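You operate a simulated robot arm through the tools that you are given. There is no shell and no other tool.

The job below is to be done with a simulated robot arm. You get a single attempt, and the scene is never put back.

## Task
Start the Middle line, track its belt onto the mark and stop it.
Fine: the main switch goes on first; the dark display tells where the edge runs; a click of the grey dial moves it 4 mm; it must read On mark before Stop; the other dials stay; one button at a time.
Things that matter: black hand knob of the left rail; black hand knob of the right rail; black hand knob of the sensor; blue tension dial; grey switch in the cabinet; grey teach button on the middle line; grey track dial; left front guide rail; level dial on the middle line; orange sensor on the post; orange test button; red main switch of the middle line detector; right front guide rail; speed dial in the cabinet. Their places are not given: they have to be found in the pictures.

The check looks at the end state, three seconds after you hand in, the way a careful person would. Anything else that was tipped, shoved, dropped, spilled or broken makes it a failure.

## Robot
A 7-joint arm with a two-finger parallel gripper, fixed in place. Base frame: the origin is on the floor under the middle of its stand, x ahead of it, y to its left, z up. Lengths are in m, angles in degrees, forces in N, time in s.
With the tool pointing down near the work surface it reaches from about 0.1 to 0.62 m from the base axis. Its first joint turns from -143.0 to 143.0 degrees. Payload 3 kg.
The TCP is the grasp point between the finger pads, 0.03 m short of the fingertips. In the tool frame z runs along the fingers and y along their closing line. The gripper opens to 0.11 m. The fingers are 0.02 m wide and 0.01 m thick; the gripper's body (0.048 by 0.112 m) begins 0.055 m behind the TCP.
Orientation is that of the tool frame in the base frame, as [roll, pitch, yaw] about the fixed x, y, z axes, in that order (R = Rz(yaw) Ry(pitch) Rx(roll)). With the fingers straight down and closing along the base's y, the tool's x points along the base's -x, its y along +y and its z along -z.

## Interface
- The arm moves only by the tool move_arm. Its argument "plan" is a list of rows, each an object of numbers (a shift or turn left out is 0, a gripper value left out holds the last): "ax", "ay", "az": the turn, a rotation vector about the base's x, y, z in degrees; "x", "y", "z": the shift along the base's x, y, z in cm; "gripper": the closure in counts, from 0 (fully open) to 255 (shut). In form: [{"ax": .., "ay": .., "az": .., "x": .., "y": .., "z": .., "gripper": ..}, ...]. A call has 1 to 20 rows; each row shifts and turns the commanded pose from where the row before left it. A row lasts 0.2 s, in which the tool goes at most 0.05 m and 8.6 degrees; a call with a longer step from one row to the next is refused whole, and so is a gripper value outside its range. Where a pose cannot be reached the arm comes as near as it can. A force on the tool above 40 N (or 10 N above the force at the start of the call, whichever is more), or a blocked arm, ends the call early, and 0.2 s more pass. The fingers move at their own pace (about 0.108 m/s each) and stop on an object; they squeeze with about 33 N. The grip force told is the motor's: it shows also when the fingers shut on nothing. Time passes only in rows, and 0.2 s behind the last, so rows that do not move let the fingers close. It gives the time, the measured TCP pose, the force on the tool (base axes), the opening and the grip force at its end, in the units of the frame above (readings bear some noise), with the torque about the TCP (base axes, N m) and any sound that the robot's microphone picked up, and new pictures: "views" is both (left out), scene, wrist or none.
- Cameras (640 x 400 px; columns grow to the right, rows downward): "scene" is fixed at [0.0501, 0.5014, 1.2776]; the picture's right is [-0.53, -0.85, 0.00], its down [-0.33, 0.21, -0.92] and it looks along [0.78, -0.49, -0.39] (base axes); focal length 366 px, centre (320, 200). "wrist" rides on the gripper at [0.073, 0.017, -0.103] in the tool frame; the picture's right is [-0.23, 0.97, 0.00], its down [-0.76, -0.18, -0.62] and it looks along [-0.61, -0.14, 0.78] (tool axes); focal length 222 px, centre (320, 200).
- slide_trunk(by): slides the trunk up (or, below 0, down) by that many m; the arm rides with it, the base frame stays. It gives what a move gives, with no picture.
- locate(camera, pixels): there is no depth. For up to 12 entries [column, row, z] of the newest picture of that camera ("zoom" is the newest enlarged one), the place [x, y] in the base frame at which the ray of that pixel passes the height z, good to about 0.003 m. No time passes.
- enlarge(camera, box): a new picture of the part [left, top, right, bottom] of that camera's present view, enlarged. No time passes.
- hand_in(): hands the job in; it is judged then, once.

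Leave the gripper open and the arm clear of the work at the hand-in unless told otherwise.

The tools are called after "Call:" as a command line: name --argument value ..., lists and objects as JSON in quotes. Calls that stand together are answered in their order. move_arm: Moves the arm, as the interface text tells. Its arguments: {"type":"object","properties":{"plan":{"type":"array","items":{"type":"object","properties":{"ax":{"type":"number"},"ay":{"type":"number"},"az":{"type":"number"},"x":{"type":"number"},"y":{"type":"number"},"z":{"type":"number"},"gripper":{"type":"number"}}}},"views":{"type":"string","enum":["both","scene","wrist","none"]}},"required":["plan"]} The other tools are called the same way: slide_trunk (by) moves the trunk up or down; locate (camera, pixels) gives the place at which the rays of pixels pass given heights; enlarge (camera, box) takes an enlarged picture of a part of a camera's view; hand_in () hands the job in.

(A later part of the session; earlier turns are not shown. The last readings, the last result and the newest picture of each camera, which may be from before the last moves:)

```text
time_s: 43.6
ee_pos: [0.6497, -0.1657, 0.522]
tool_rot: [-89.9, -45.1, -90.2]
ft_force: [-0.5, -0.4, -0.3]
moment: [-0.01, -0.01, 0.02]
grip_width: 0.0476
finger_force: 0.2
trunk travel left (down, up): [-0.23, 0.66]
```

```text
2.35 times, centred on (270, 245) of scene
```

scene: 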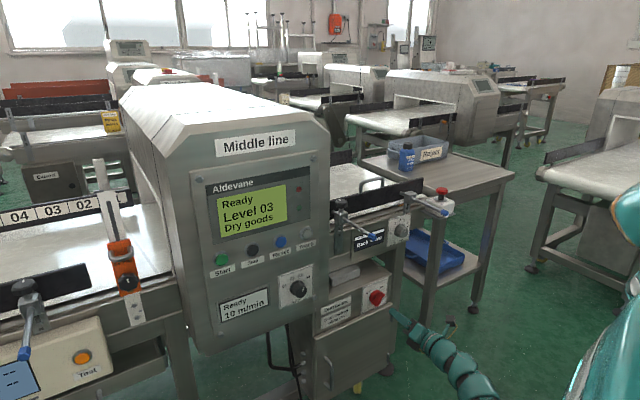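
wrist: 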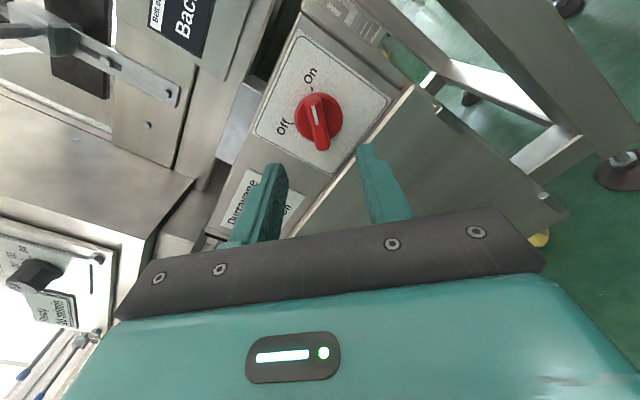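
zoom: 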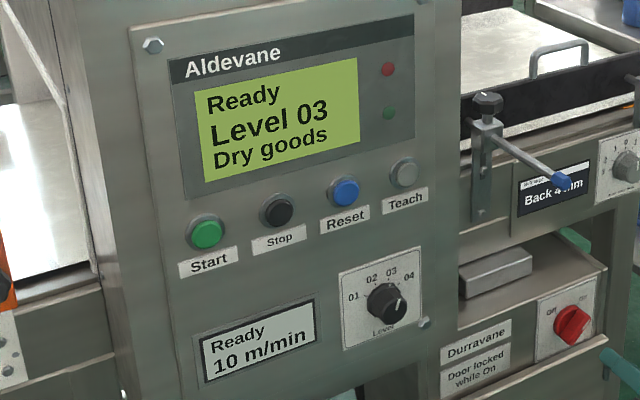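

The main switch is On. The belt edge display reads "Back 4 mm" or similar, though the rod end hides part of it. Next is Start. I'll raise the trunk, roll the tool upright again, and pitch it upward so I can cross in front of the panel with good clearance.

Call:
slide_trunk --by 0.3

Call:
move_arm --plan '[{"ax": -7.5, "gripper": 255}, {"ax": -7.5}, {"ax": -7.5}, {"ax": -7.5}, {"ax": -7.5}, {"ax": -7.5}]' --views "both"

Call:
enlarge --camera "wrist" --box '[160, 60, 480, 260]'

```text
time_s: 46.6
ee_pos: [0.6495, -0.1657, 0.8226]
tool_rot: [-89.9, -45.1, -90.0]
ft_force: [0.1, -0.5, 0.3]
moment: [-0.02, 0.02, -0.03]
grip_width: 0.0476
finger_force: 0.0
trunk travel left (down, up): [-0.53, 0.36]
```

```text
time_s: 48.0
ee_pos: [0.6495, -0.1641, 0.821]
tool_rot: [90.1, -89.8, 89.9]
ft_force: [-0.5, 0.5, -0.1]
moment: [-0.03, -0.01, 0.01]
grip_width: 0.0002
finger_force: 32.7
trunk travel left (down, up): [-0.53, 0.36]
```

scene: 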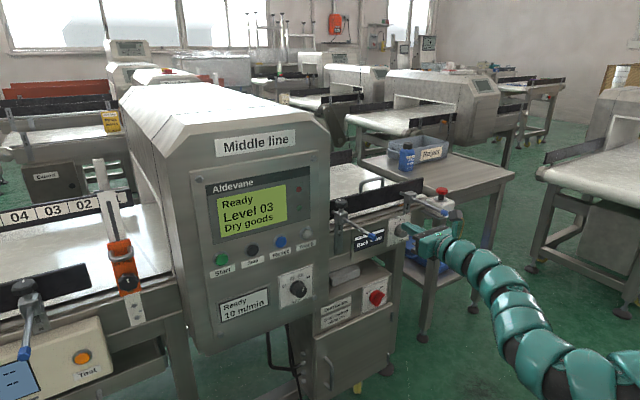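
wrist: 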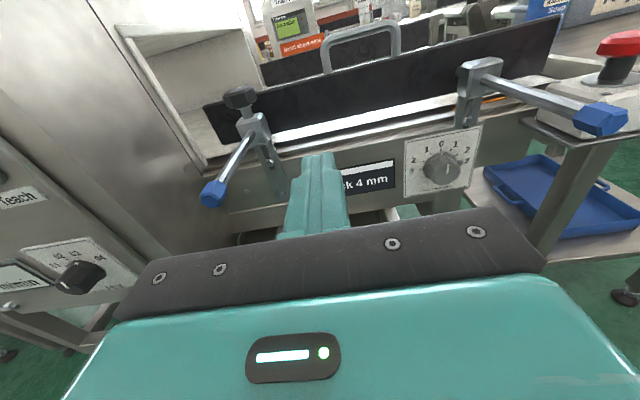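

```text
2.00 times, centred on (320, 160) of wrist
```

zoom: 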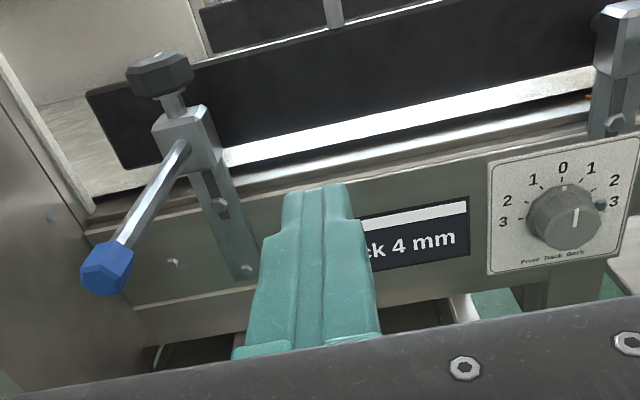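

The display reads "Back 4 mm". The gripper is closed now. I'll pitch the tool up by 40° while keeping the wrist roughly in place.

Call:
move_arm --plan '[{"ay": -8, "x": 0.5, "z": 4.2}, {"ay": -8, "x": 0.0, "z": 4.2}, {"ay": -8, "x": -0.5, "z": 4.0}, {"ay": -8, "x": -1.0, "z": 3.8}, {"ay": -8, "x": -1.5, "z": 3.4}]' --views "none"

Call:
move_arm --plan '[{"y": 4}, {"y": 4}, {"y": 4}, {"y": 4}, {"y": 4}, {"y": 4}]' --views "both"

```text
time_s: 49.2
ee_pos: [0.6241, -0.1654, 1.0197]
tool_rot: [0.3, -49.9, 179.9]
ft_force: [-0.1, -0.3, 0.7]
moment: [-0.03, -0.02, 0.0]
grip_width: 0.0
finger_force: 33.0
trunk travel left (down, up): [-0.53, 0.36]
```

```text
time_s: 50.6
ee_pos: [0.624, 0.0743, 1.0174]
tool_rot: [0.3, -50.1, 179.8]
ft_force: [-0.4, -0.7, -1.0]
moment: [-0.01, -0.02, 0.01]
grip_width: 0.0
finger_force: 33.1
trunk travel left (down, up): [-0.53, 0.36]
```

scene: 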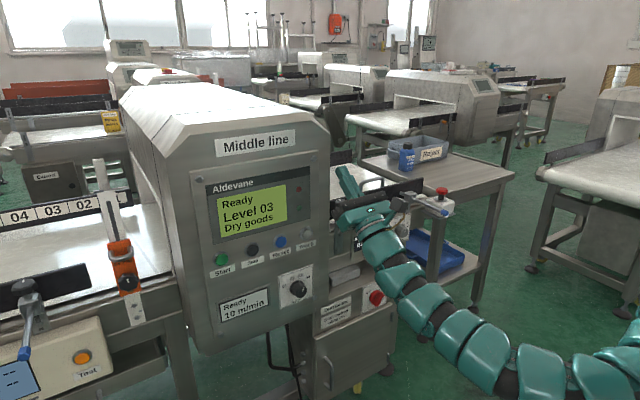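
wrist: 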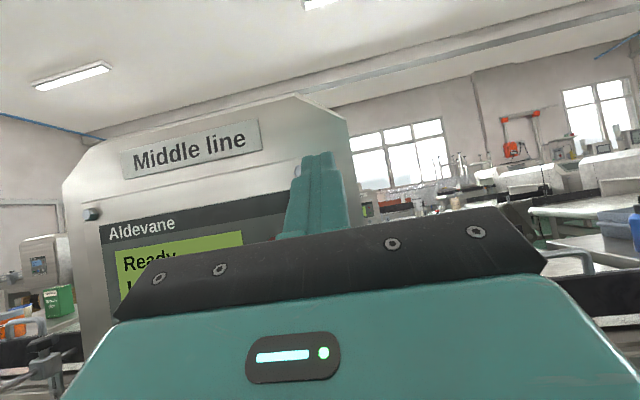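

The crossing goes well; I am in front of the panel's right edge. I'll continue to y ≈ 0.33.

Call:
move_arm --plan '[{"y": 4.2}, {"y": 4.2}, {"y": 4.2}, {"y": 4.2}, {"y": 4.2}, {"y": 4.2}]' --views "both"

```text
time_s: 52.0
ee_pos: [0.6242, 0.2433, 1.018]
tool_rot: [0.3, -50.1, 179.7]
ft_force: [0.4, 0.3, -0.4]
moment: [0.0, 0.0, 0.0]
grip_width: 0.0
finger_force: 33.3
out of reach, approached as far as the arm can: row 5, 6
trunk travel left (down, up): [-0.53, 0.36]
```

scene: 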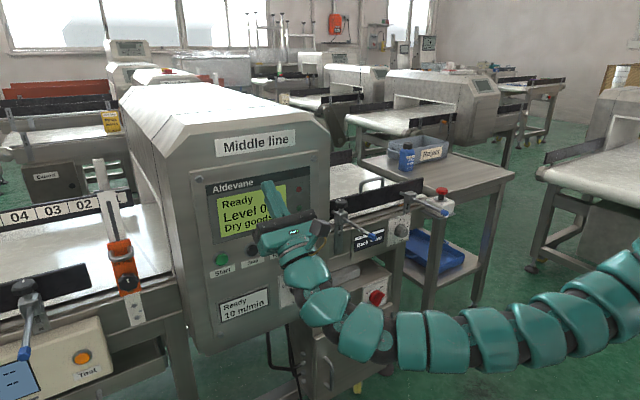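
wrist: 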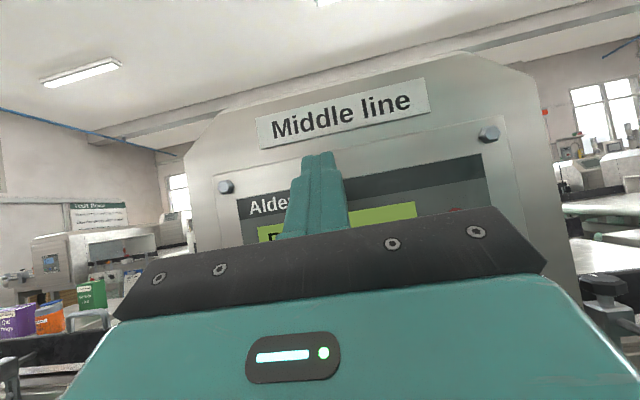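

The arm stopped at y = 0.243 in this pitch (joint range). I'll level the tool here, keeping the tip about 4 cm short of the panel, and see what the camera shows.

Call:
move_arm --plan '[{"ay": 8, "x": 1.0, "z": -2.6}, {"ay": 8, "x": 0.6, "z": -3.0}, {"ay": 8, "x": 0.0, "z": -3.2}, {"ay": 8, "x": -0.5, "z": -3.3}, {"ay": 8, "x": -0.9, "z": -3.4}]' --views "both"

```text
time_s: 53.2
ee_pos: [0.6057, 0.1648, 0.8192]
tool_rot: [1.0, -82.9, 179.7]
ft_force: [0.1, -0.4, 0.9]
moment: [0.01, -0.02, 0.01]
grip_width: 0.0
finger_force: 33.1
out of reach, approached as far as the arm can: row 1, 2, 3, 4, 5
trunk travel left (down, up): [-0.53, 0.36]
```

scene: 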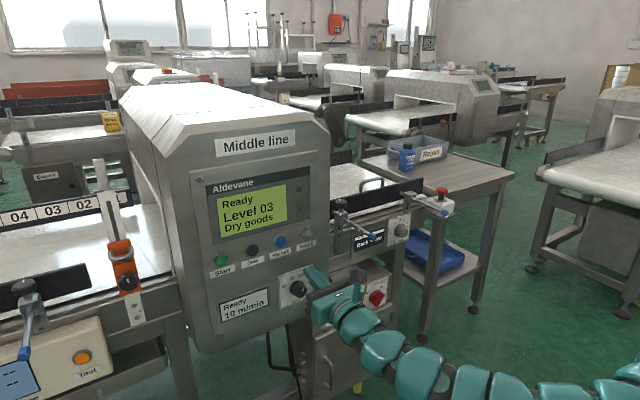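
wrist: 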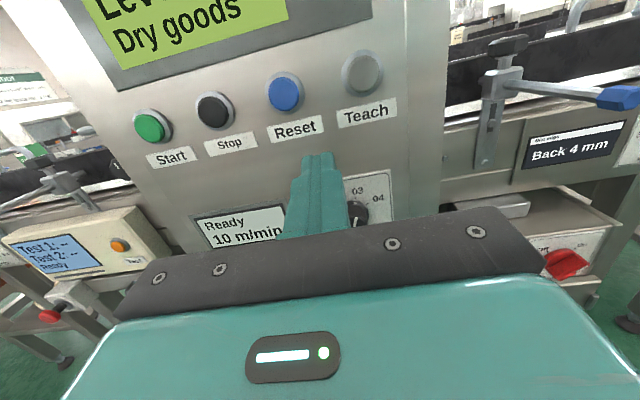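

The arm slid sideways to y = 0.165, so the forearm roll joint hit its limit. It wound up because I crossed with the tool pitched *above* the forearm line. I'll undo this by pitching up again, going back to y ≈ -0.165 and levelling there. Then I'll cross with the tool pitched *down*.

Call:
move_arm --plan '[{"ay": -8, "x": 0.2, "z": 4}, {"ay": -8, "z": 4}, {"ay": -8, "z": 4}, {"ay": -8, "z": 4}, {"y": -4}, {"y": -4}, {"y": -4}, {"y": -4}]' --views "none"

Call:
move_arm --plan '[{"y": -4}, {"y": -4}, {"y": -4}, {"y": -4}]' --views "both"

```text
time_s: 55.0
ee_pos: [0.6078, 0.0045, 0.9804]
tool_rot: [1.0, -50.9, 179.8]
ft_force: [0.3, 0.4, -0.5]
moment: [0.01, 0.0, 0.04]
grip_width: 0.0001
finger_force: 33.0
trunk travel left (down, up): [-0.53, 0.36]
```

```text
time_s: 56.0
ee_pos: [0.6073, -0.1554, 0.9811]
tool_rot: [0.8, -50.9, -180.0]
ft_force: [0.8, 0.8, 0.3]
moment: [0.01, -0.01, -0.02]
grip_width: 0.0001
finger_force: 33.3
trunk travel left (down, up): [-0.53, 0.36]
```

scene: 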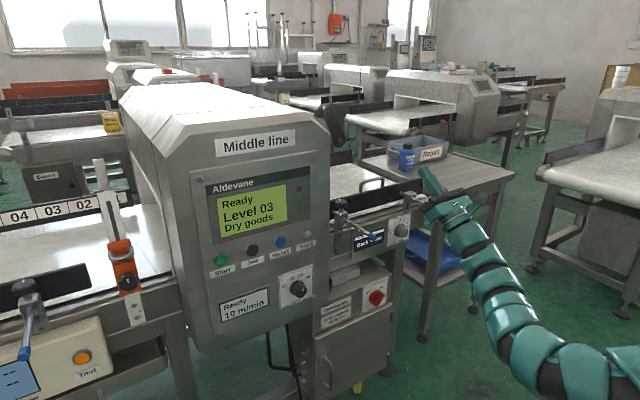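
wrist: 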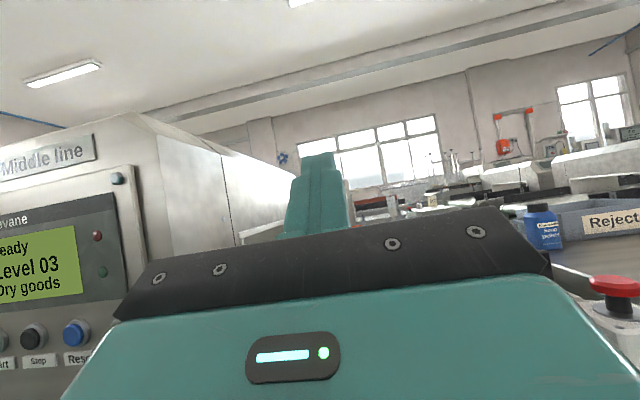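

Back at y = -0.155. I'll swing the tool from 40° up to 30° down with the wrist nearly fixed (free space here: the handle rods are at least 9 cm away).

Call:
move_arm --plan '[{"ay": 7.8, "x": 2.3, "z": -3.36}, {"ay": 7.8, "x": 1.8, "z": -3.65}, {"ay": 7.8, "x": 1.3, "z": -3.89}, {"ay": 7.8, "x": 0.75, "z": -4.04}, {"ay": 7.8, "x": 0.2, "z": -4.14}, {"ay": 7.8, "x": -0.35, "z": -4.14}, {"ay": 7.8, "x": -0.9, "z": -4.08}, {"ay": 7.8, "x": -1.45, "z": -3.93}, {"ay": 7.8, "x": -2.0, "z": -3.72}]' --views "both"

```text
time_s: 58.0
ee_pos: [0.6234, -0.1565, 0.6322]
tool_rot: [-179.3, -58.8, 0.1]
ft_force: [-0.1, -0.4, -0.4]
moment: [0.01, 0.01, 0.02]
grip_width: 0.0003
finger_force: 32.9
trunk travel left (down, up): [-0.53, 0.36]
```

scene: 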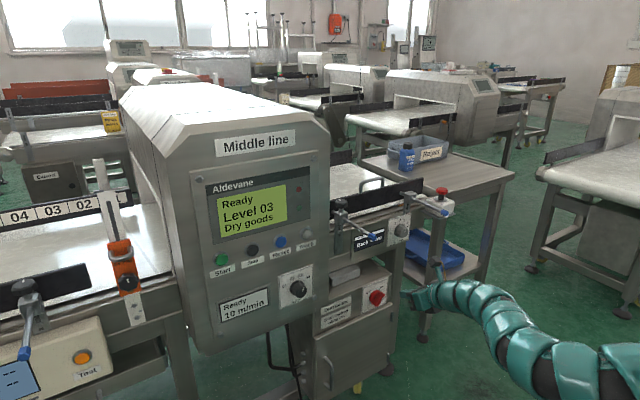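
wrist: 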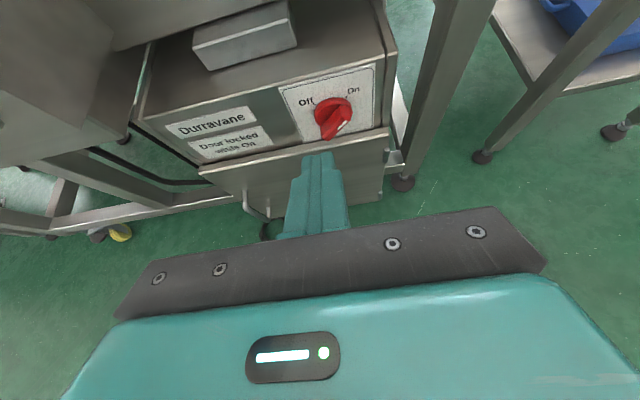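

The tool points down 30° and the switch is clearly On. I'll cross toward +y in two parts.

Call:
move_arm --plan '[{"y": 4}, {"y": 4}, {"y": 4}, {"y": 4}, {"y": 4}, {"y": 4}]' --views "none"

Call:
move_arm --plan '[{"y": 4}, {"y": 4}, {"y": 4}, {"y": 4}, {"y": 4}, {"y": 4}]' --views "both"

```text
time_s: 59.4
ee_pos: [0.6197, 0.0538, 0.63]
tool_rot: [-178.3, -59.2, 0.4]
ft_force: [-0.1, -0.5, 0.0]
moment: [0.03, 0.0, -0.01]
grip_width: 0.0001
finger_force: 32.9
out of reach, approached as far as the arm can: row 6
trunk travel left (down, up): [-0.53, 0.36]
```

```text
time_s: 60.8
ee_pos: [0.6125, 0.1103, 0.6425]
tool_rot: [-172.7, -64.5, 0.3]
ft_force: [0.8, -0.3, -0.6]
moment: [-0.01, 0.01, -0.01]
grip_width: 0.0001
finger_force: 33.2
out of reach, approached as far as the arm can: row 1, 2, 3, 4, 5, 6
trunk travel left (down, up): [-0.53, 0.36]
```

scene: 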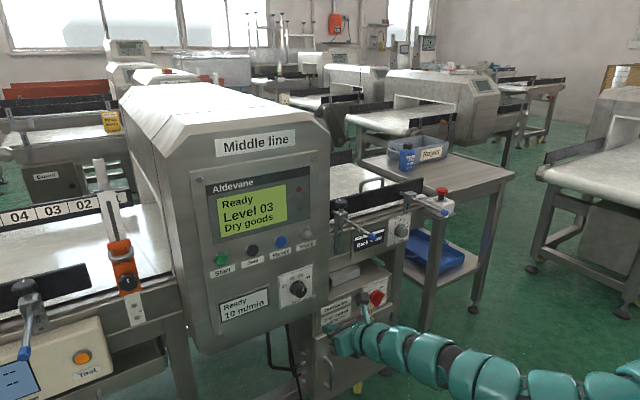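
wrist: 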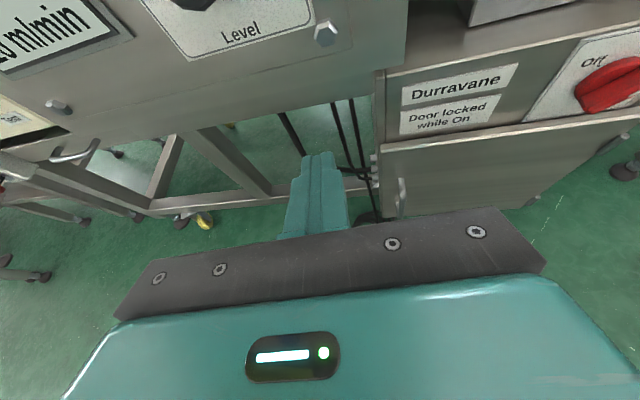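

The limit comes even earlier this way. Now I think it is the last roll joint: with the camera on top it is near the end of its range, and crossing to +y uses it up. I'll go back to y ≈ -0.05 and roll the tool back toward the camera-below side, which should free it.

Call:
move_arm --plan '[{"y": -4, "az": -2}, {"y": -4, "az": -2}, {"y": -4, "az": -2}, {"y": -4, "az": -2}]' --views "none"

```text
time_s: 61.8
ee_pos: [0.6173, -0.0208, 0.6426]
tool_rot: [-173.8, -64.2, -7.9]
ft_force: [0.4, -0.2, 0.0]
moment: [0.01, 0.0, 0.02]
grip_width: 0.0
finger_force: 32.5
out of reach, approached as far as the arm can: row 1
trunk travel left (down, up): [-0.53, 0.36]
```

Tool axis is (0.90, -0.02, -0.43). I'll roll back about that axis by -160° (camera swings via the +y side to below).

Call:
move_arm --plan '[{"ax": -7.2, "ay": 0.13, "az": 3.46}, {"ax": -7.2, "ay": 0.13, "az": 3.46}, {"ax": -7.2, "ay": 0.13, "az": 3.46}, {"ax": -7.2, "ay": 0.13, "az": 3.46}, {"ax": -7.2, "ay": 0.13, "az": 3.46}, {"ax": -7.2, "ay": 0.13, "az": 3.46}, {"ax": -7.2, "ay": 0.13, "az": 3.46}, {"ax": -7.2, "ay": 0.13, "az": 3.46}, {"ax": -7.2, "ay": 0.13, "az": 3.46}, {"ax": -7.2, "ay": 0.13, "az": 3.46}, {"ax": -7.2, "ay": 0.13, "az": 3.46}, {"ax": -7.2, "ay": 0.13, "az": 3.46}, {"ax": -7.2, "ay": 0.13, "az": 3.46}, {"ax": -7.2, "ay": 0.13, "az": 3.46}, {"ax": -7.2, "ay": 0.13, "az": 3.46}, {"ax": -7.2, "ay": 0.13, "az": 3.46}, {"ax": -7.2, "ay": 0.13, "az": 3.46}, {"ax": -7.2, "ay": 0.13, "az": 3.46}, {"ax": -7.2, "ay": 0.13, "az": 3.46}, {"ax": -7.2, "ay": 0.13, "az": 3.46}]' --views "both"

```text
time_s: 66.0
ee_pos: [0.6161, -0.0208, 0.6428]
tool_rot: [140.8, 56.1, 134.4]
ft_force: [-1.0, 0.0, -0.4]
moment: [-0.02, -0.02, 0.03]
grip_width: 0.0003
finger_force: 33.1
trunk travel left (down, up): [-0.53, 0.36]
```

scene: 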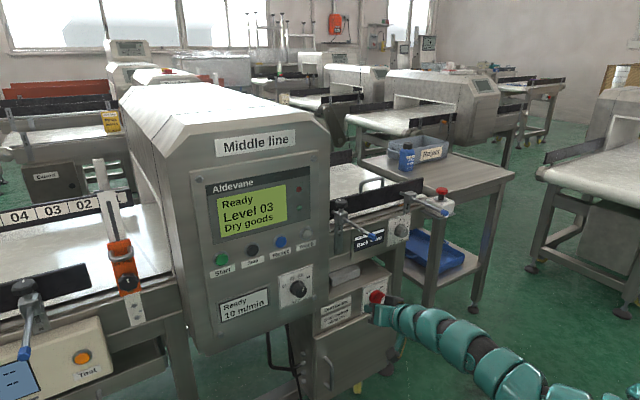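
wrist: 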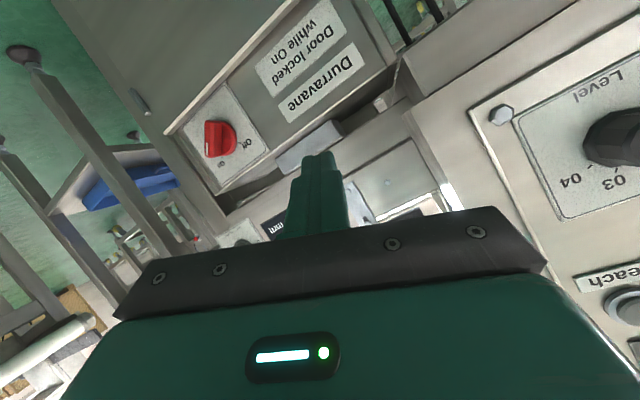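

The roll went fine. Now I'll cross toward +y again with the tool pitched slightly down.

Call:
move_arm --plan '[{"y": 4}, {"y": 4}, {"y": 4}, {"y": 4}, {"y": 4}]' --views "none"

Call:
move_arm --plan '[{"y": 4}, {"y": 4}, {"y": 4}, {"y": 3}]' --views "both"

```text
time_s: 67.2
ee_pos: [0.6162, 0.18, 0.6421]
tool_rot: [140.7, 55.9, 134.2]
ft_force: [0.5, 0.3, 0.7]
moment: [0.0, -0.01, 0.0]
grip_width: 0.0
finger_force: 32.9
trunk travel left (down, up): [-0.53, 0.36]
```

```text
time_s: 68.2
ee_pos: [0.6159, 0.3313, 0.6423]
tool_rot: [140.6, 55.9, 134.0]
ft_force: [0.8, -0.3, -0.4]
moment: [0.0, -0.02, -0.03]
grip_width: 0.0001
finger_force: 33.1
trunk travel left (down, up): [-0.53, 0.36]
```

scene: 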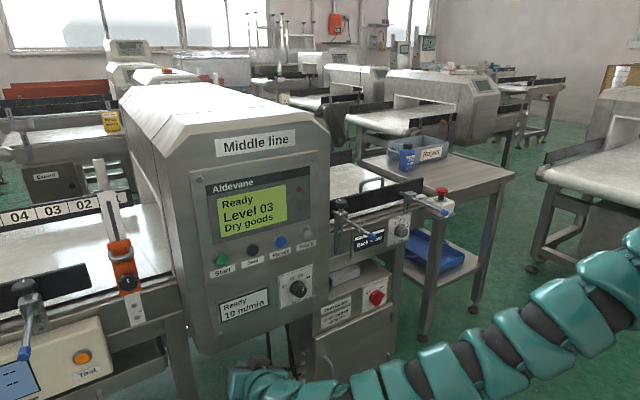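
wrist: 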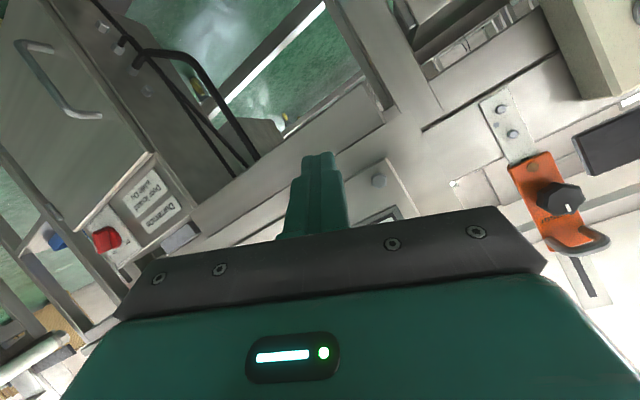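

Crossing worked: the TCP is at (0.616, 0.331, 0.642). Now I'll level the tool and rise to just below button height, with the tip held at x ≈ 0.66 (buttons near 0.70).

Call:
move_arm --plan '[{"ay": -8.5, "x": 1.0, "z": 4.0}, {"ay": -8.5, "x": 0.6, "z": 4.3}, {"ay": -8.5, "x": 0.2, "z": 4.4}, {"z": 4}, {"z": 4}]' --views "both"

```text
time_s: 69.4
ee_pos: [0.6334, 0.3296, 0.8483]
tool_rot: [90.4, 66.4, 89.3]
ft_force: [0.0, -0.7, 0.9]
moment: [0.01, 0.04, 0.01]
grip_width: 0.0
finger_force: 32.9
trunk travel left (down, up): [-0.53, 0.36]
```

scene: 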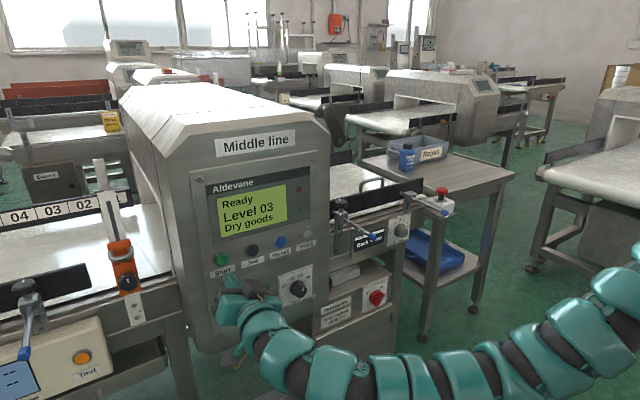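
wrist: 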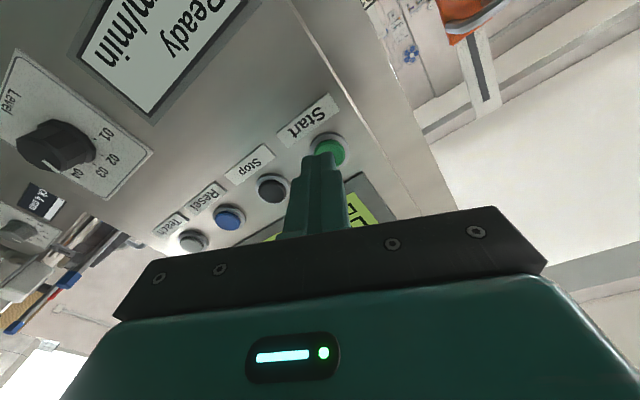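

The wrist view from below shows Start (green) at (328,148), next to Stop (272,188). Triangulated with the scene view, Start is at (0.717, 0.326, 0.864). I'll centre on it (y -0.3 cm, z +1.6 cm) and go forward 3.5 cm, still short of contact.

Call:
move_arm --plan '[{"y": -0.3, "z": 1.6}, {"x": 1.8}, {"x": 1.7}]' --views "both"

Call:
enlarge --camera "scene" --box '[180, 220, 320, 310]'

```text
time_s: 70.2
ee_pos: [0.6704, 0.3269, 0.8654]
tool_rot: [90.5, 66.4, 89.5]
ft_force: [0.6, -0.4, 0.6]
moment: [0.01, -0.04, -0.03]
grip_width: 0.0001
finger_force: 32.8
trunk travel left (down, up): [-0.53, 0.36]
```

scene: 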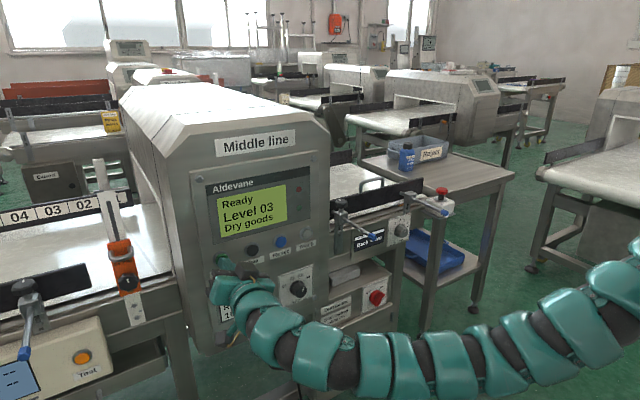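
wrist: 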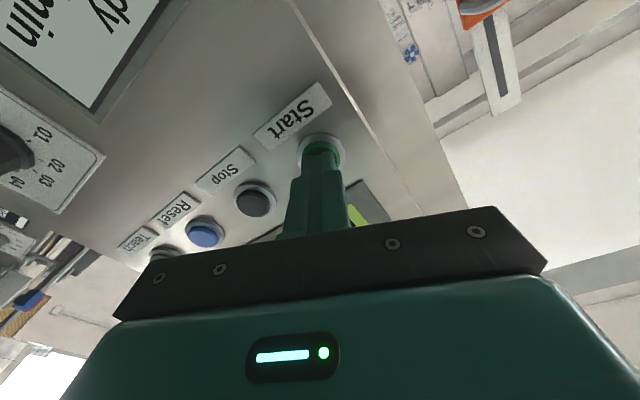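

```text
4.44 times, centred on (250, 265) of scene
```

zoom: 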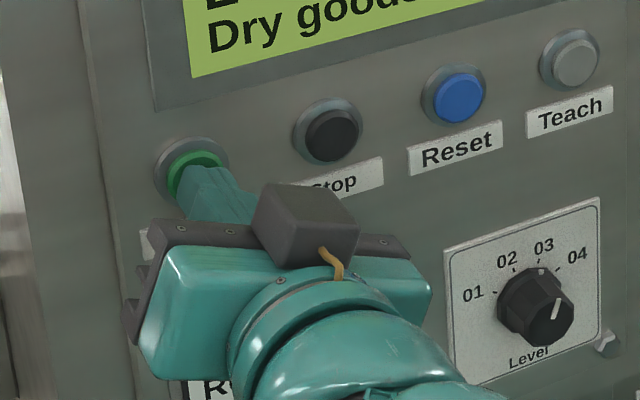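

The tip is aligned with the green button. I'll press gently in small steps.

Call:
move_arm --plan '[{"x": 0.6}, {"x": 0.4}]' --views "none"

```text
time_s: 70.8
ee_pos: [0.678, 0.3266, 0.8653]
tool_rot: [90.4, 66.4, 89.5]
ft_force: [-19.0, -6.0, -1.1]
moment: [-0.08, 0.05, -0.16]
grip_width: 0.0
finger_force: 32.9
trunk travel left (down, up): [-0.53, 0.36]
heard: click
```

Contact at x ≈ 0.708 with a push of 19 N, and I heard a click. I'll release straight back and read the displays.

Call:
move_arm --plan '[{"x": -1.5}, {"x": -2.0}]' --views "both"

Call:
enlarge --camera "scene" --box '[190, 160, 350, 330]'

Call:
enlarge --camera "scene" --box '[330, 180, 450, 260]'

```text
time_s: 71.4
ee_pos: [0.6462, 0.3257, 0.8652]
tool_rot: [90.4, 66.4, 89.4]
ft_force: [-0.2, 0.2, 0.2]
moment: [0.0, 0.0, -0.01]
grip_width: 0.0
finger_force: 32.8
trunk travel left (down, up): [-0.53, 0.36]
```

scene: 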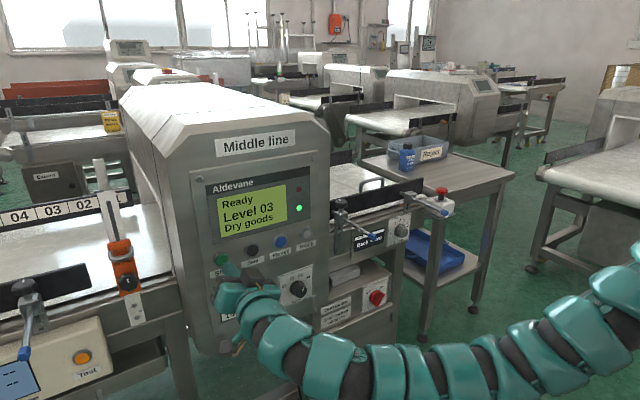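
wrist: 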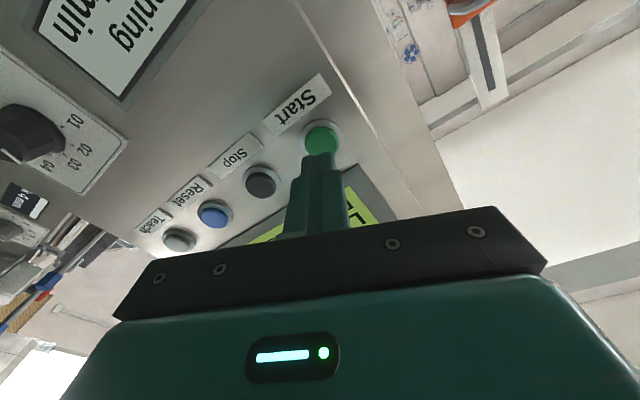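

```text
2.35 times, centred on (270, 245) of scene
```

zoom: 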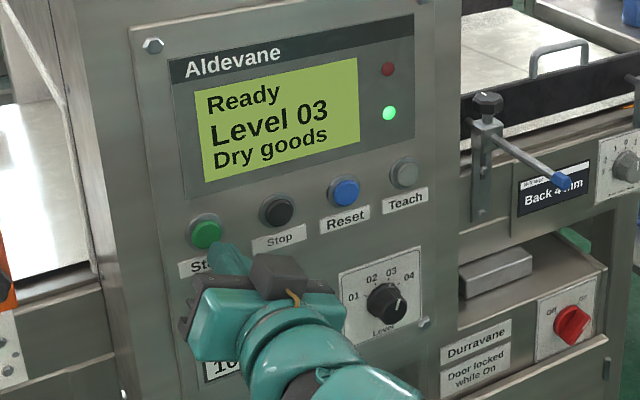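

```text
5.00 times, centred on (390, 220) of scene
```

zoom: 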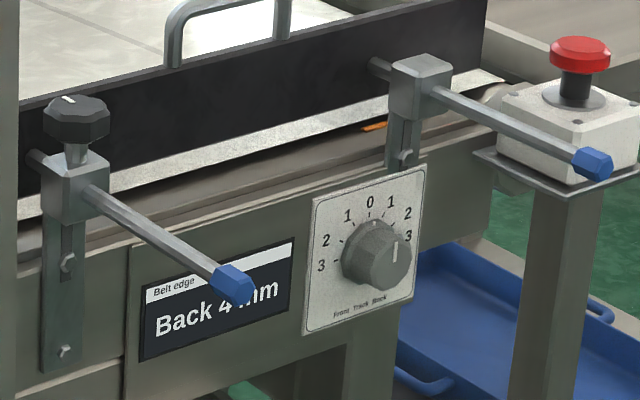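

The line is running: the green lamp is lit, the lower display says "Running", and the belt edge display reads "Back 4 mm". I'll go back toward the grey dial on the same free path: lower, pitch down, then cross to -y.

Call:
move_arm --plan '[{"x": -1.3, "z": -4}, {"z": -4}, {"ay": 8.5, "x": -0.2, "z": -4.4}, {"ay": 8.5, "x": -0.6, "z": -4.3}, {"ay": 8.5, "x": -1.0, "z": -4.0}]' --views "none"

Call:
move_arm --plan '[{"y": -4}, {"y": -4}, {"y": -4}, {"y": -4}, {"y": -4}, {"y": -4}, {"y": -4}]' --views "none"

Call:
move_arm --plan '[{"y": -4}, {"y": -4}, {"y": -4}, {"y": -4}, {"y": -4}, {"y": -4}]' --views "both"

```text
time_s: 72.6
ee_pos: [0.614, 0.3272, 0.6579]
tool_rot: [140.8, 56.0, 134.4]
ft_force: [-0.4, 0.4, 0.4]
moment: [-0.02, -0.01, 0.0]
grip_width: 0.0
finger_force: 32.6
trunk travel left (down, up): [-0.53, 0.36]
```

```text
time_s: 74.2
ee_pos: [0.6121, 0.0467, 0.6599]
tool_rot: [140.6, 56.0, 134.3]
ft_force: [-0.1, -0.1, 0.9]
moment: [-0.02, 0.01, 0.01]
grip_width: 0.0001
finger_force: 32.7
trunk travel left (down, up): [-0.53, 0.36]
```

```text
time_s: 75.6
ee_pos: [0.613, -0.1932, 0.6579]
tool_rot: [140.7, 56.0, 134.3]
ft_force: [-0.2, 1.0, 0.1]
moment: [0.01, -0.02, 0.01]
grip_width: 0.0003
finger_force: 33.1
trunk travel left (down, up): [-0.53, 0.36]
```

scene: 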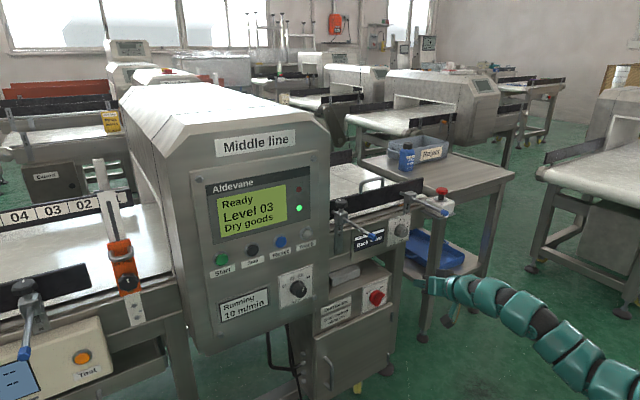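
wrist: 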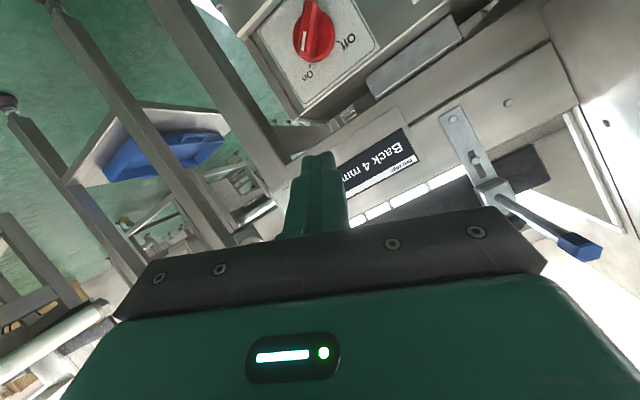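

The display still reads "Back 4 mm" and the line is running. I'll lower the trunk by 0.1 so I come in under the right handle rod, then go to y ≈ -0.318 and level the tool.

Call:
slide_trunk --by -0.1

Call:
move_arm --plan '[{"y": -4}, {"y": -4}, {"y": -4}, {"ay": -8.5, "x": 0.6, "z": 4.0}, {"ay": -8.5, "x": 0.4, "z": 4.3}, {"ay": -8.5, "x": 0, "z": 4.4}]' --views "both"

```text
time_s: 76.9
ee_pos: [0.6133, -0.1939, 0.5579]
tool_rot: [140.6, 56.0, 134.4]
ft_force: [0.9, 0.4, 0.2]
moment: [-0.05, 0.0, 0.0]
grip_width: 0.0003
finger_force: 33.1
trunk travel left (down, up): [-0.43, 0.46]
```

```text
time_s: 78.3
ee_pos: [0.6221, -0.3128, 0.6864]
tool_rot: [90.2, 66.4, 89.3]
ft_force: [0.2, -0.1, 0.2]
moment: [0.02, -0.06, -0.03]
grip_width: 0.0001
finger_force: 33.1
trunk travel left (down, up): [-0.43, 0.46]
```

scene: 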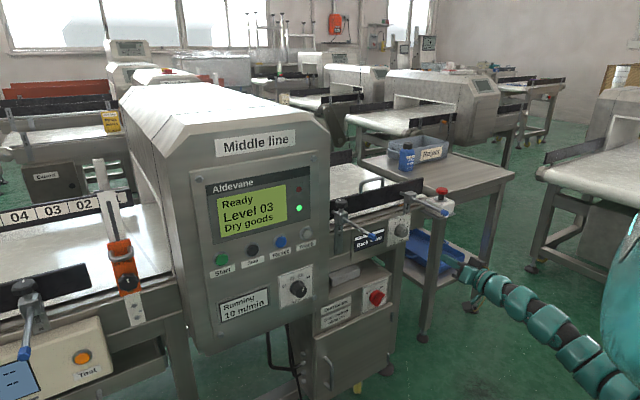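
wrist: 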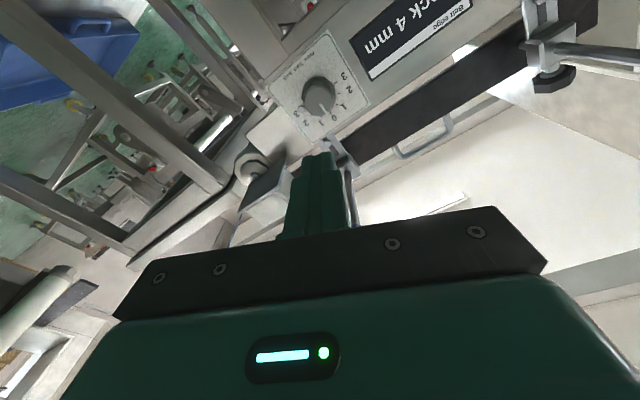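

The wrist camera sees the grey dial at (320,95), nearly on the tool's axis. I'll enlarge it.

Call:
enlarge --camera "wrist" --box '[250, 20, 400, 150]'

Call:
enlarge --camera "scene" --box '[370, 205, 430, 245]'

```text
3.08 times, centred on (325, 85) of wrist
```

zoom: 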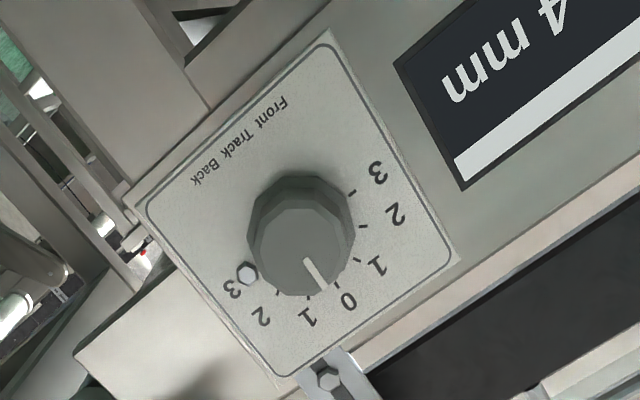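

```text
10.00 times, centred on (400, 225) of scene
```

zoom: 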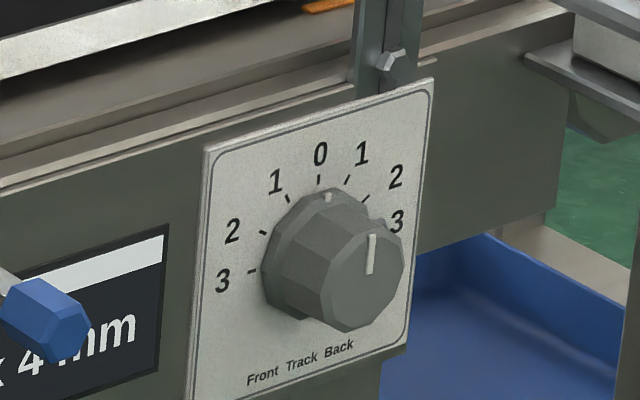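

The dial reads 0 now (its white line points to 0), with 30° per mark. "Front" is on the left and "Back" on the right. The edge runs "Back 4 mm", so one click toward Front (counter-clockwise) should do. I'll get the dial axis precisely with locate from both cameras.

Call:
locate --camera "scene" --pixels '[[399.3, 229.8, 0.68], [399.3, 229.8, 0.69], [399.3, 229.8, 0.7], [388.5, 220, 0.74], [388.5, 220, 0.745], [411.3, 213, 0.74], [411.3, 213, 0.745]]'

Call:
locate --camera "wrist" --pixels '[[320.5, 94.7, 0.68], [320.5, 94.7, 0.69], [320.5, 94.7, 0.7], [369.8, 103.8, 0.74], [369.8, 103.8, 0.745], [313.6, 142.8, 0.74], [313.6, 142.8, 0.745]]'

```text
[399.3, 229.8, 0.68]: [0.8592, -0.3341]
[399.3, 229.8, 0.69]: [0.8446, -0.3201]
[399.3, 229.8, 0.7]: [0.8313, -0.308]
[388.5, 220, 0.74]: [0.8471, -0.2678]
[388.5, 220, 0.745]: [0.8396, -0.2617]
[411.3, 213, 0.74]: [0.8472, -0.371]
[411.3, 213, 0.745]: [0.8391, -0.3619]
```

```text
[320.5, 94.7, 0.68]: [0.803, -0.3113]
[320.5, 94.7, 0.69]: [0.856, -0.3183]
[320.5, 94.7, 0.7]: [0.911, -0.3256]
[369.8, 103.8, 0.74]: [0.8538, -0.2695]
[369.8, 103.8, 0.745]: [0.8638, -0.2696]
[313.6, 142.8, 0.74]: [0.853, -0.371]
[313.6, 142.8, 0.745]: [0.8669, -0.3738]
```

Plate corners agree in both views: plate at x ≈ 0.850, dial axis at about y = -0.3215, z = 0.687. Next I'll find where the knob's front face is (its centre lies on the axis).

Call:
locate --camera "wrist" --pixels '[[317.9, 101.2, 0.684], [317.9, 101.2, 0.687], [317.9, 101.2, 0.69]]'

Call:
locate --camera "scene" --pixels '[[404.2, 232.7, 0.684], [404.2, 232.7, 0.687], [404.2, 232.7, 0.69]]'

```text
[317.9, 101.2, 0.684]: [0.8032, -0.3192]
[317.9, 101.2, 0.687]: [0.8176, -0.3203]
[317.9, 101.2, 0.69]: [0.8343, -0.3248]
```

```text
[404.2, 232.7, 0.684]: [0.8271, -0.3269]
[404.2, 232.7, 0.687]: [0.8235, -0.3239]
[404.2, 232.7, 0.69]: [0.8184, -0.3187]
```

The knob front is at x ≈ 0.821. I'll roll +41° so the fingers sit at about 11:30 and 5:30 o'clock, clear of the stop pin at Back-3 through a 30° counter-clockwise turn. I'll also open to 7 cm and centre on the axis.

Call:
move_arm --plan '[{"ax": 6.9, "y": -0.3, "gripper": 93}, {"ax": 6.9, "y": -0.3}, {"ax": 6.9, "y": -0.27}, {"ax": 6.9, "az": 0.3}, {"ax": 6.9, "az": 0.3}, {"ax": 6.9, "az": 0.3}]' --views "none"

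Call:
move_arm --plan '[{"x": 3}, {"x": 3}, {"x": 3}, {"x": 3}]' --views "both"

Call:
enlarge --camera "wrist" --box '[200, 50, 440, 200]'

```text
time_s: 79.7
ee_pos: [0.6227, -0.322, 0.6868]
tool_rot: [90.8, 24.9, 90.5]
ft_force: [0.3, 0.7, -0.2]
moment: [0.0, 0.01, -0.01]
grip_width: 0.07
finger_force: 0.1
trunk travel left (down, up): [-0.43, 0.46]
```

```text
time_s: 80.7
ee_pos: [0.7425, -0.3206, 0.6834]
tool_rot: [90.8, 25.0, 90.5]
ft_force: [0.8, -0.1, 1.0]
moment: [0.0, 0.0, -0.01]
grip_width: 0.07
finger_force: 0.0
trunk travel left (down, up): [-0.43, 0.46]
```

scene: 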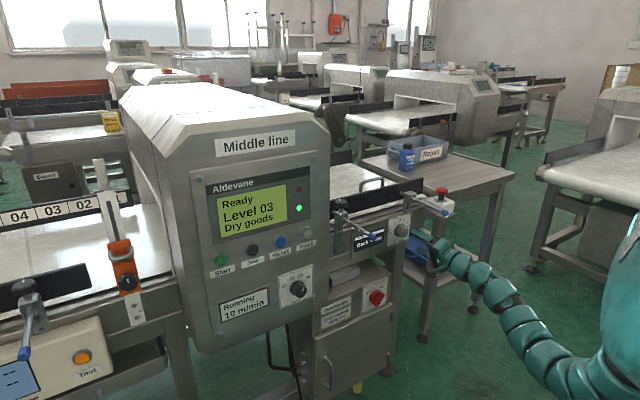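
wrist: 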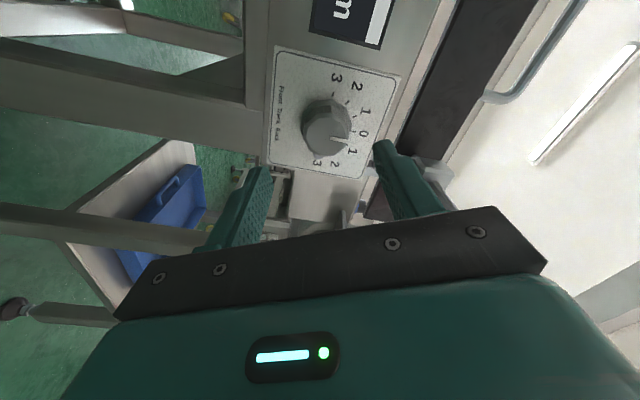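

```text
2.67 times, centred on (320, 125) of wrist
```

zoom: 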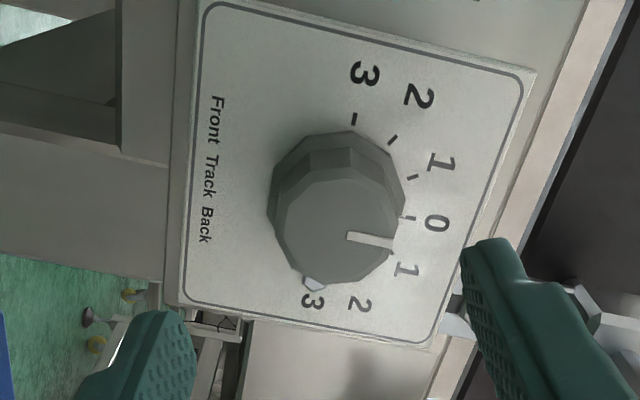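

The knob is nearly centred: it sits about 3 mm high on the tool axis. I'll correct z by +0.35 cm and advance 4 cm.

Call:
move_arm --plan '[{"x": 1.3, "z": 0.35}, {"x": 1.3}, {"x": 1.4, "z": 0.05}]' --views "wrist"

Call:
enlarge --camera "wrist" --box '[200, 50, 440, 200]'

```text
time_s: 81.5
ee_pos: [0.7828, -0.3213, 0.69]
tool_rot: [90.7, 25.0, 90.6]
ft_force: [0.6, -0.1, -0.2]
moment: [-0.03, 0.0, 0.01]
grip_width: 0.07
finger_force: 0.1
trunk travel left (down, up): [-0.43, 0.46]
```

wrist: 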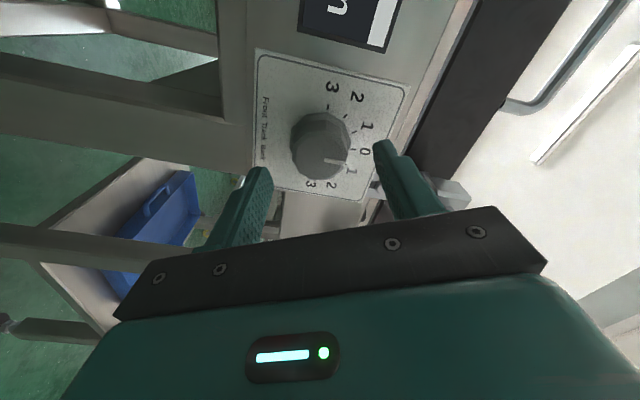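

```text
2.67 times, centred on (320, 125) of wrist
```

zoom: 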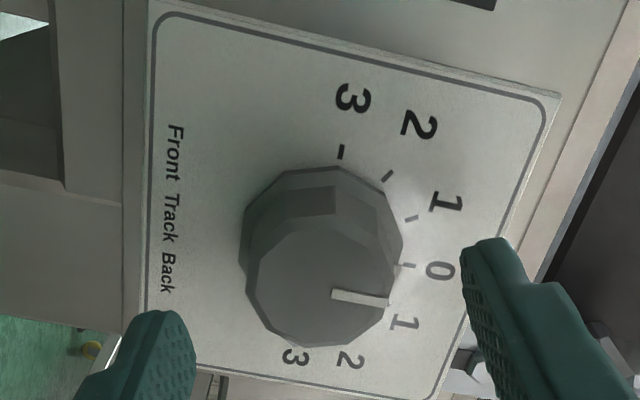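

The knob is centred on the tool axis (front face centre at (321,159), exactly where expected). I'll advance 2.4 cm so the fingers go alongside the knob.

Call:
move_arm --plan '[{"x": 0.8, "gripper": 118}, {"x": 0.8}, {"x": 0.8}]' --views "wrist"

Call:
enlarge --camera "wrist" --box '[200, 70, 440, 220]'

```text
time_s: 82.3
ee_pos: [0.8058, -0.322, 0.6891]
tool_rot: [90.7, 25.0, 90.7]
ft_force: [0.0, -0.4, 0.0]
moment: [0.0, -0.02, 0.01]
grip_width: 0.0592
finger_force: 0.2
trunk travel left (down, up): [-0.43, 0.46]
```

wrist: 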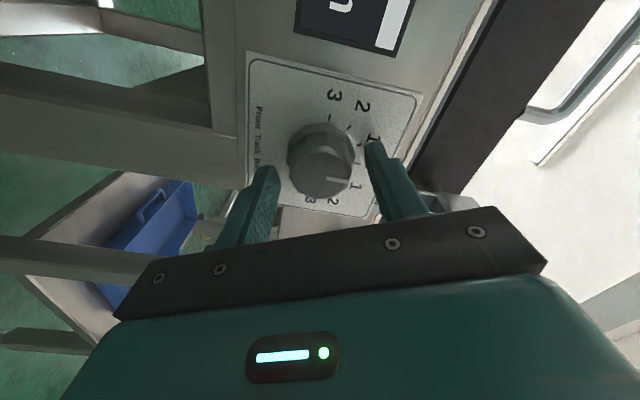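

```text
2.67 times, centred on (320, 145) of wrist
```

zoom: 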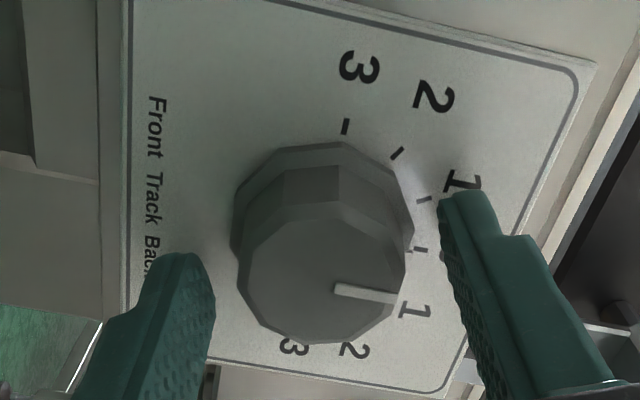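

The fingers straddle the knob. I'll close on it.

Call:
move_arm --plan '[{"gripper": 150}, {"gripper": 200}, {"gripper": 255}, {"gripper": 255}]' --views "wrist"

Call:
enlarge --camera "wrist" --box '[200, 70, 440, 220]'

```text
time_s: 83.3
ee_pos: [0.8066, -0.3218, 0.688]
tool_rot: [90.7, 24.9, 90.6]
ft_force: [-1.5, 0.2, -1.7]
moment: [0.02, -0.35, 0.15]
grip_width: 0.0474
finger_force: 45.4
trunk travel left (down, up): [-0.43, 0.46]
```

wrist: 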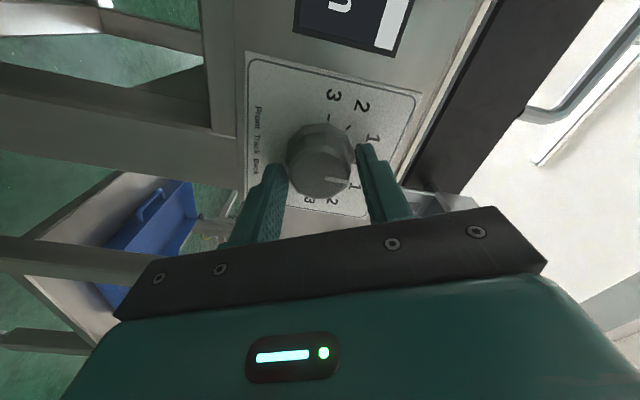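

```text
2.67 times, centred on (320, 145) of wrist
```

zoom: 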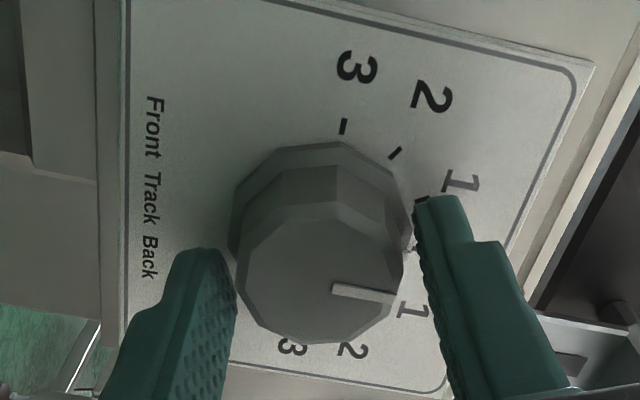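

The knob is gripped (47 mm) with almost no side force, so it is well centred. I'll turn one click (30°) toward Front, counter-clockwise (-x).

Call:
move_arm --plan '[{"ax": -6}, {"ax": -6}, {"ax": -6}, {"ax": -6}, {"ax": -6}, {"ax": 0}]' --views "both"

Call:
enlarge --camera "wrist" --box '[200, 70, 440, 220]'

Call:
enlarge --camera "scene" --box '[330, 180, 450, 260]'

```text
time_s: 84.7
ee_pos: [0.806, -0.3218, 0.6893]
tool_rot: [91.0, 55.0, 90.8]
ft_force: [-8.4, 4.9, -2.7]
moment: [0.0, -0.89, 0.1]
grip_width: 0.0472
finger_force: 44.6
trunk travel left (down, up): [-0.43, 0.46]
```

scene: 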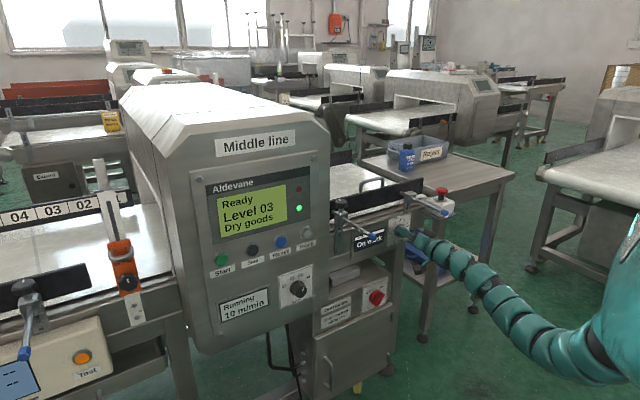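
wrist: 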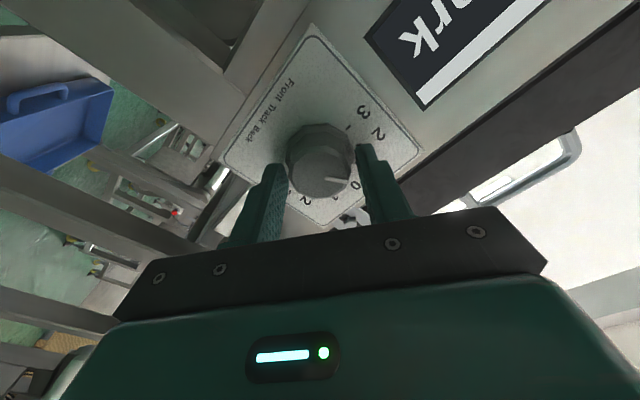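

```text
2.67 times, centred on (320, 145) of wrist
```

zoom: 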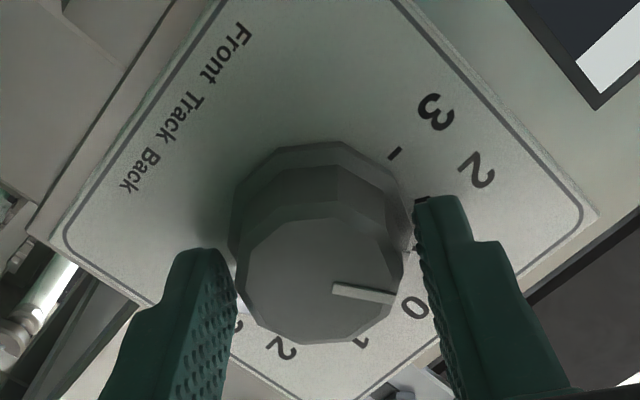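

```text
5.00 times, centred on (390, 220) of scene
```

zoom: 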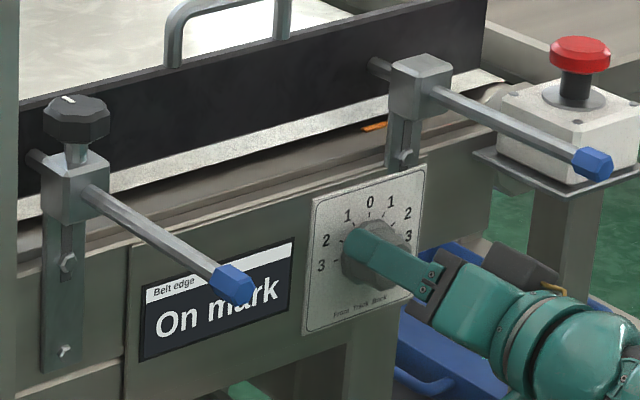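

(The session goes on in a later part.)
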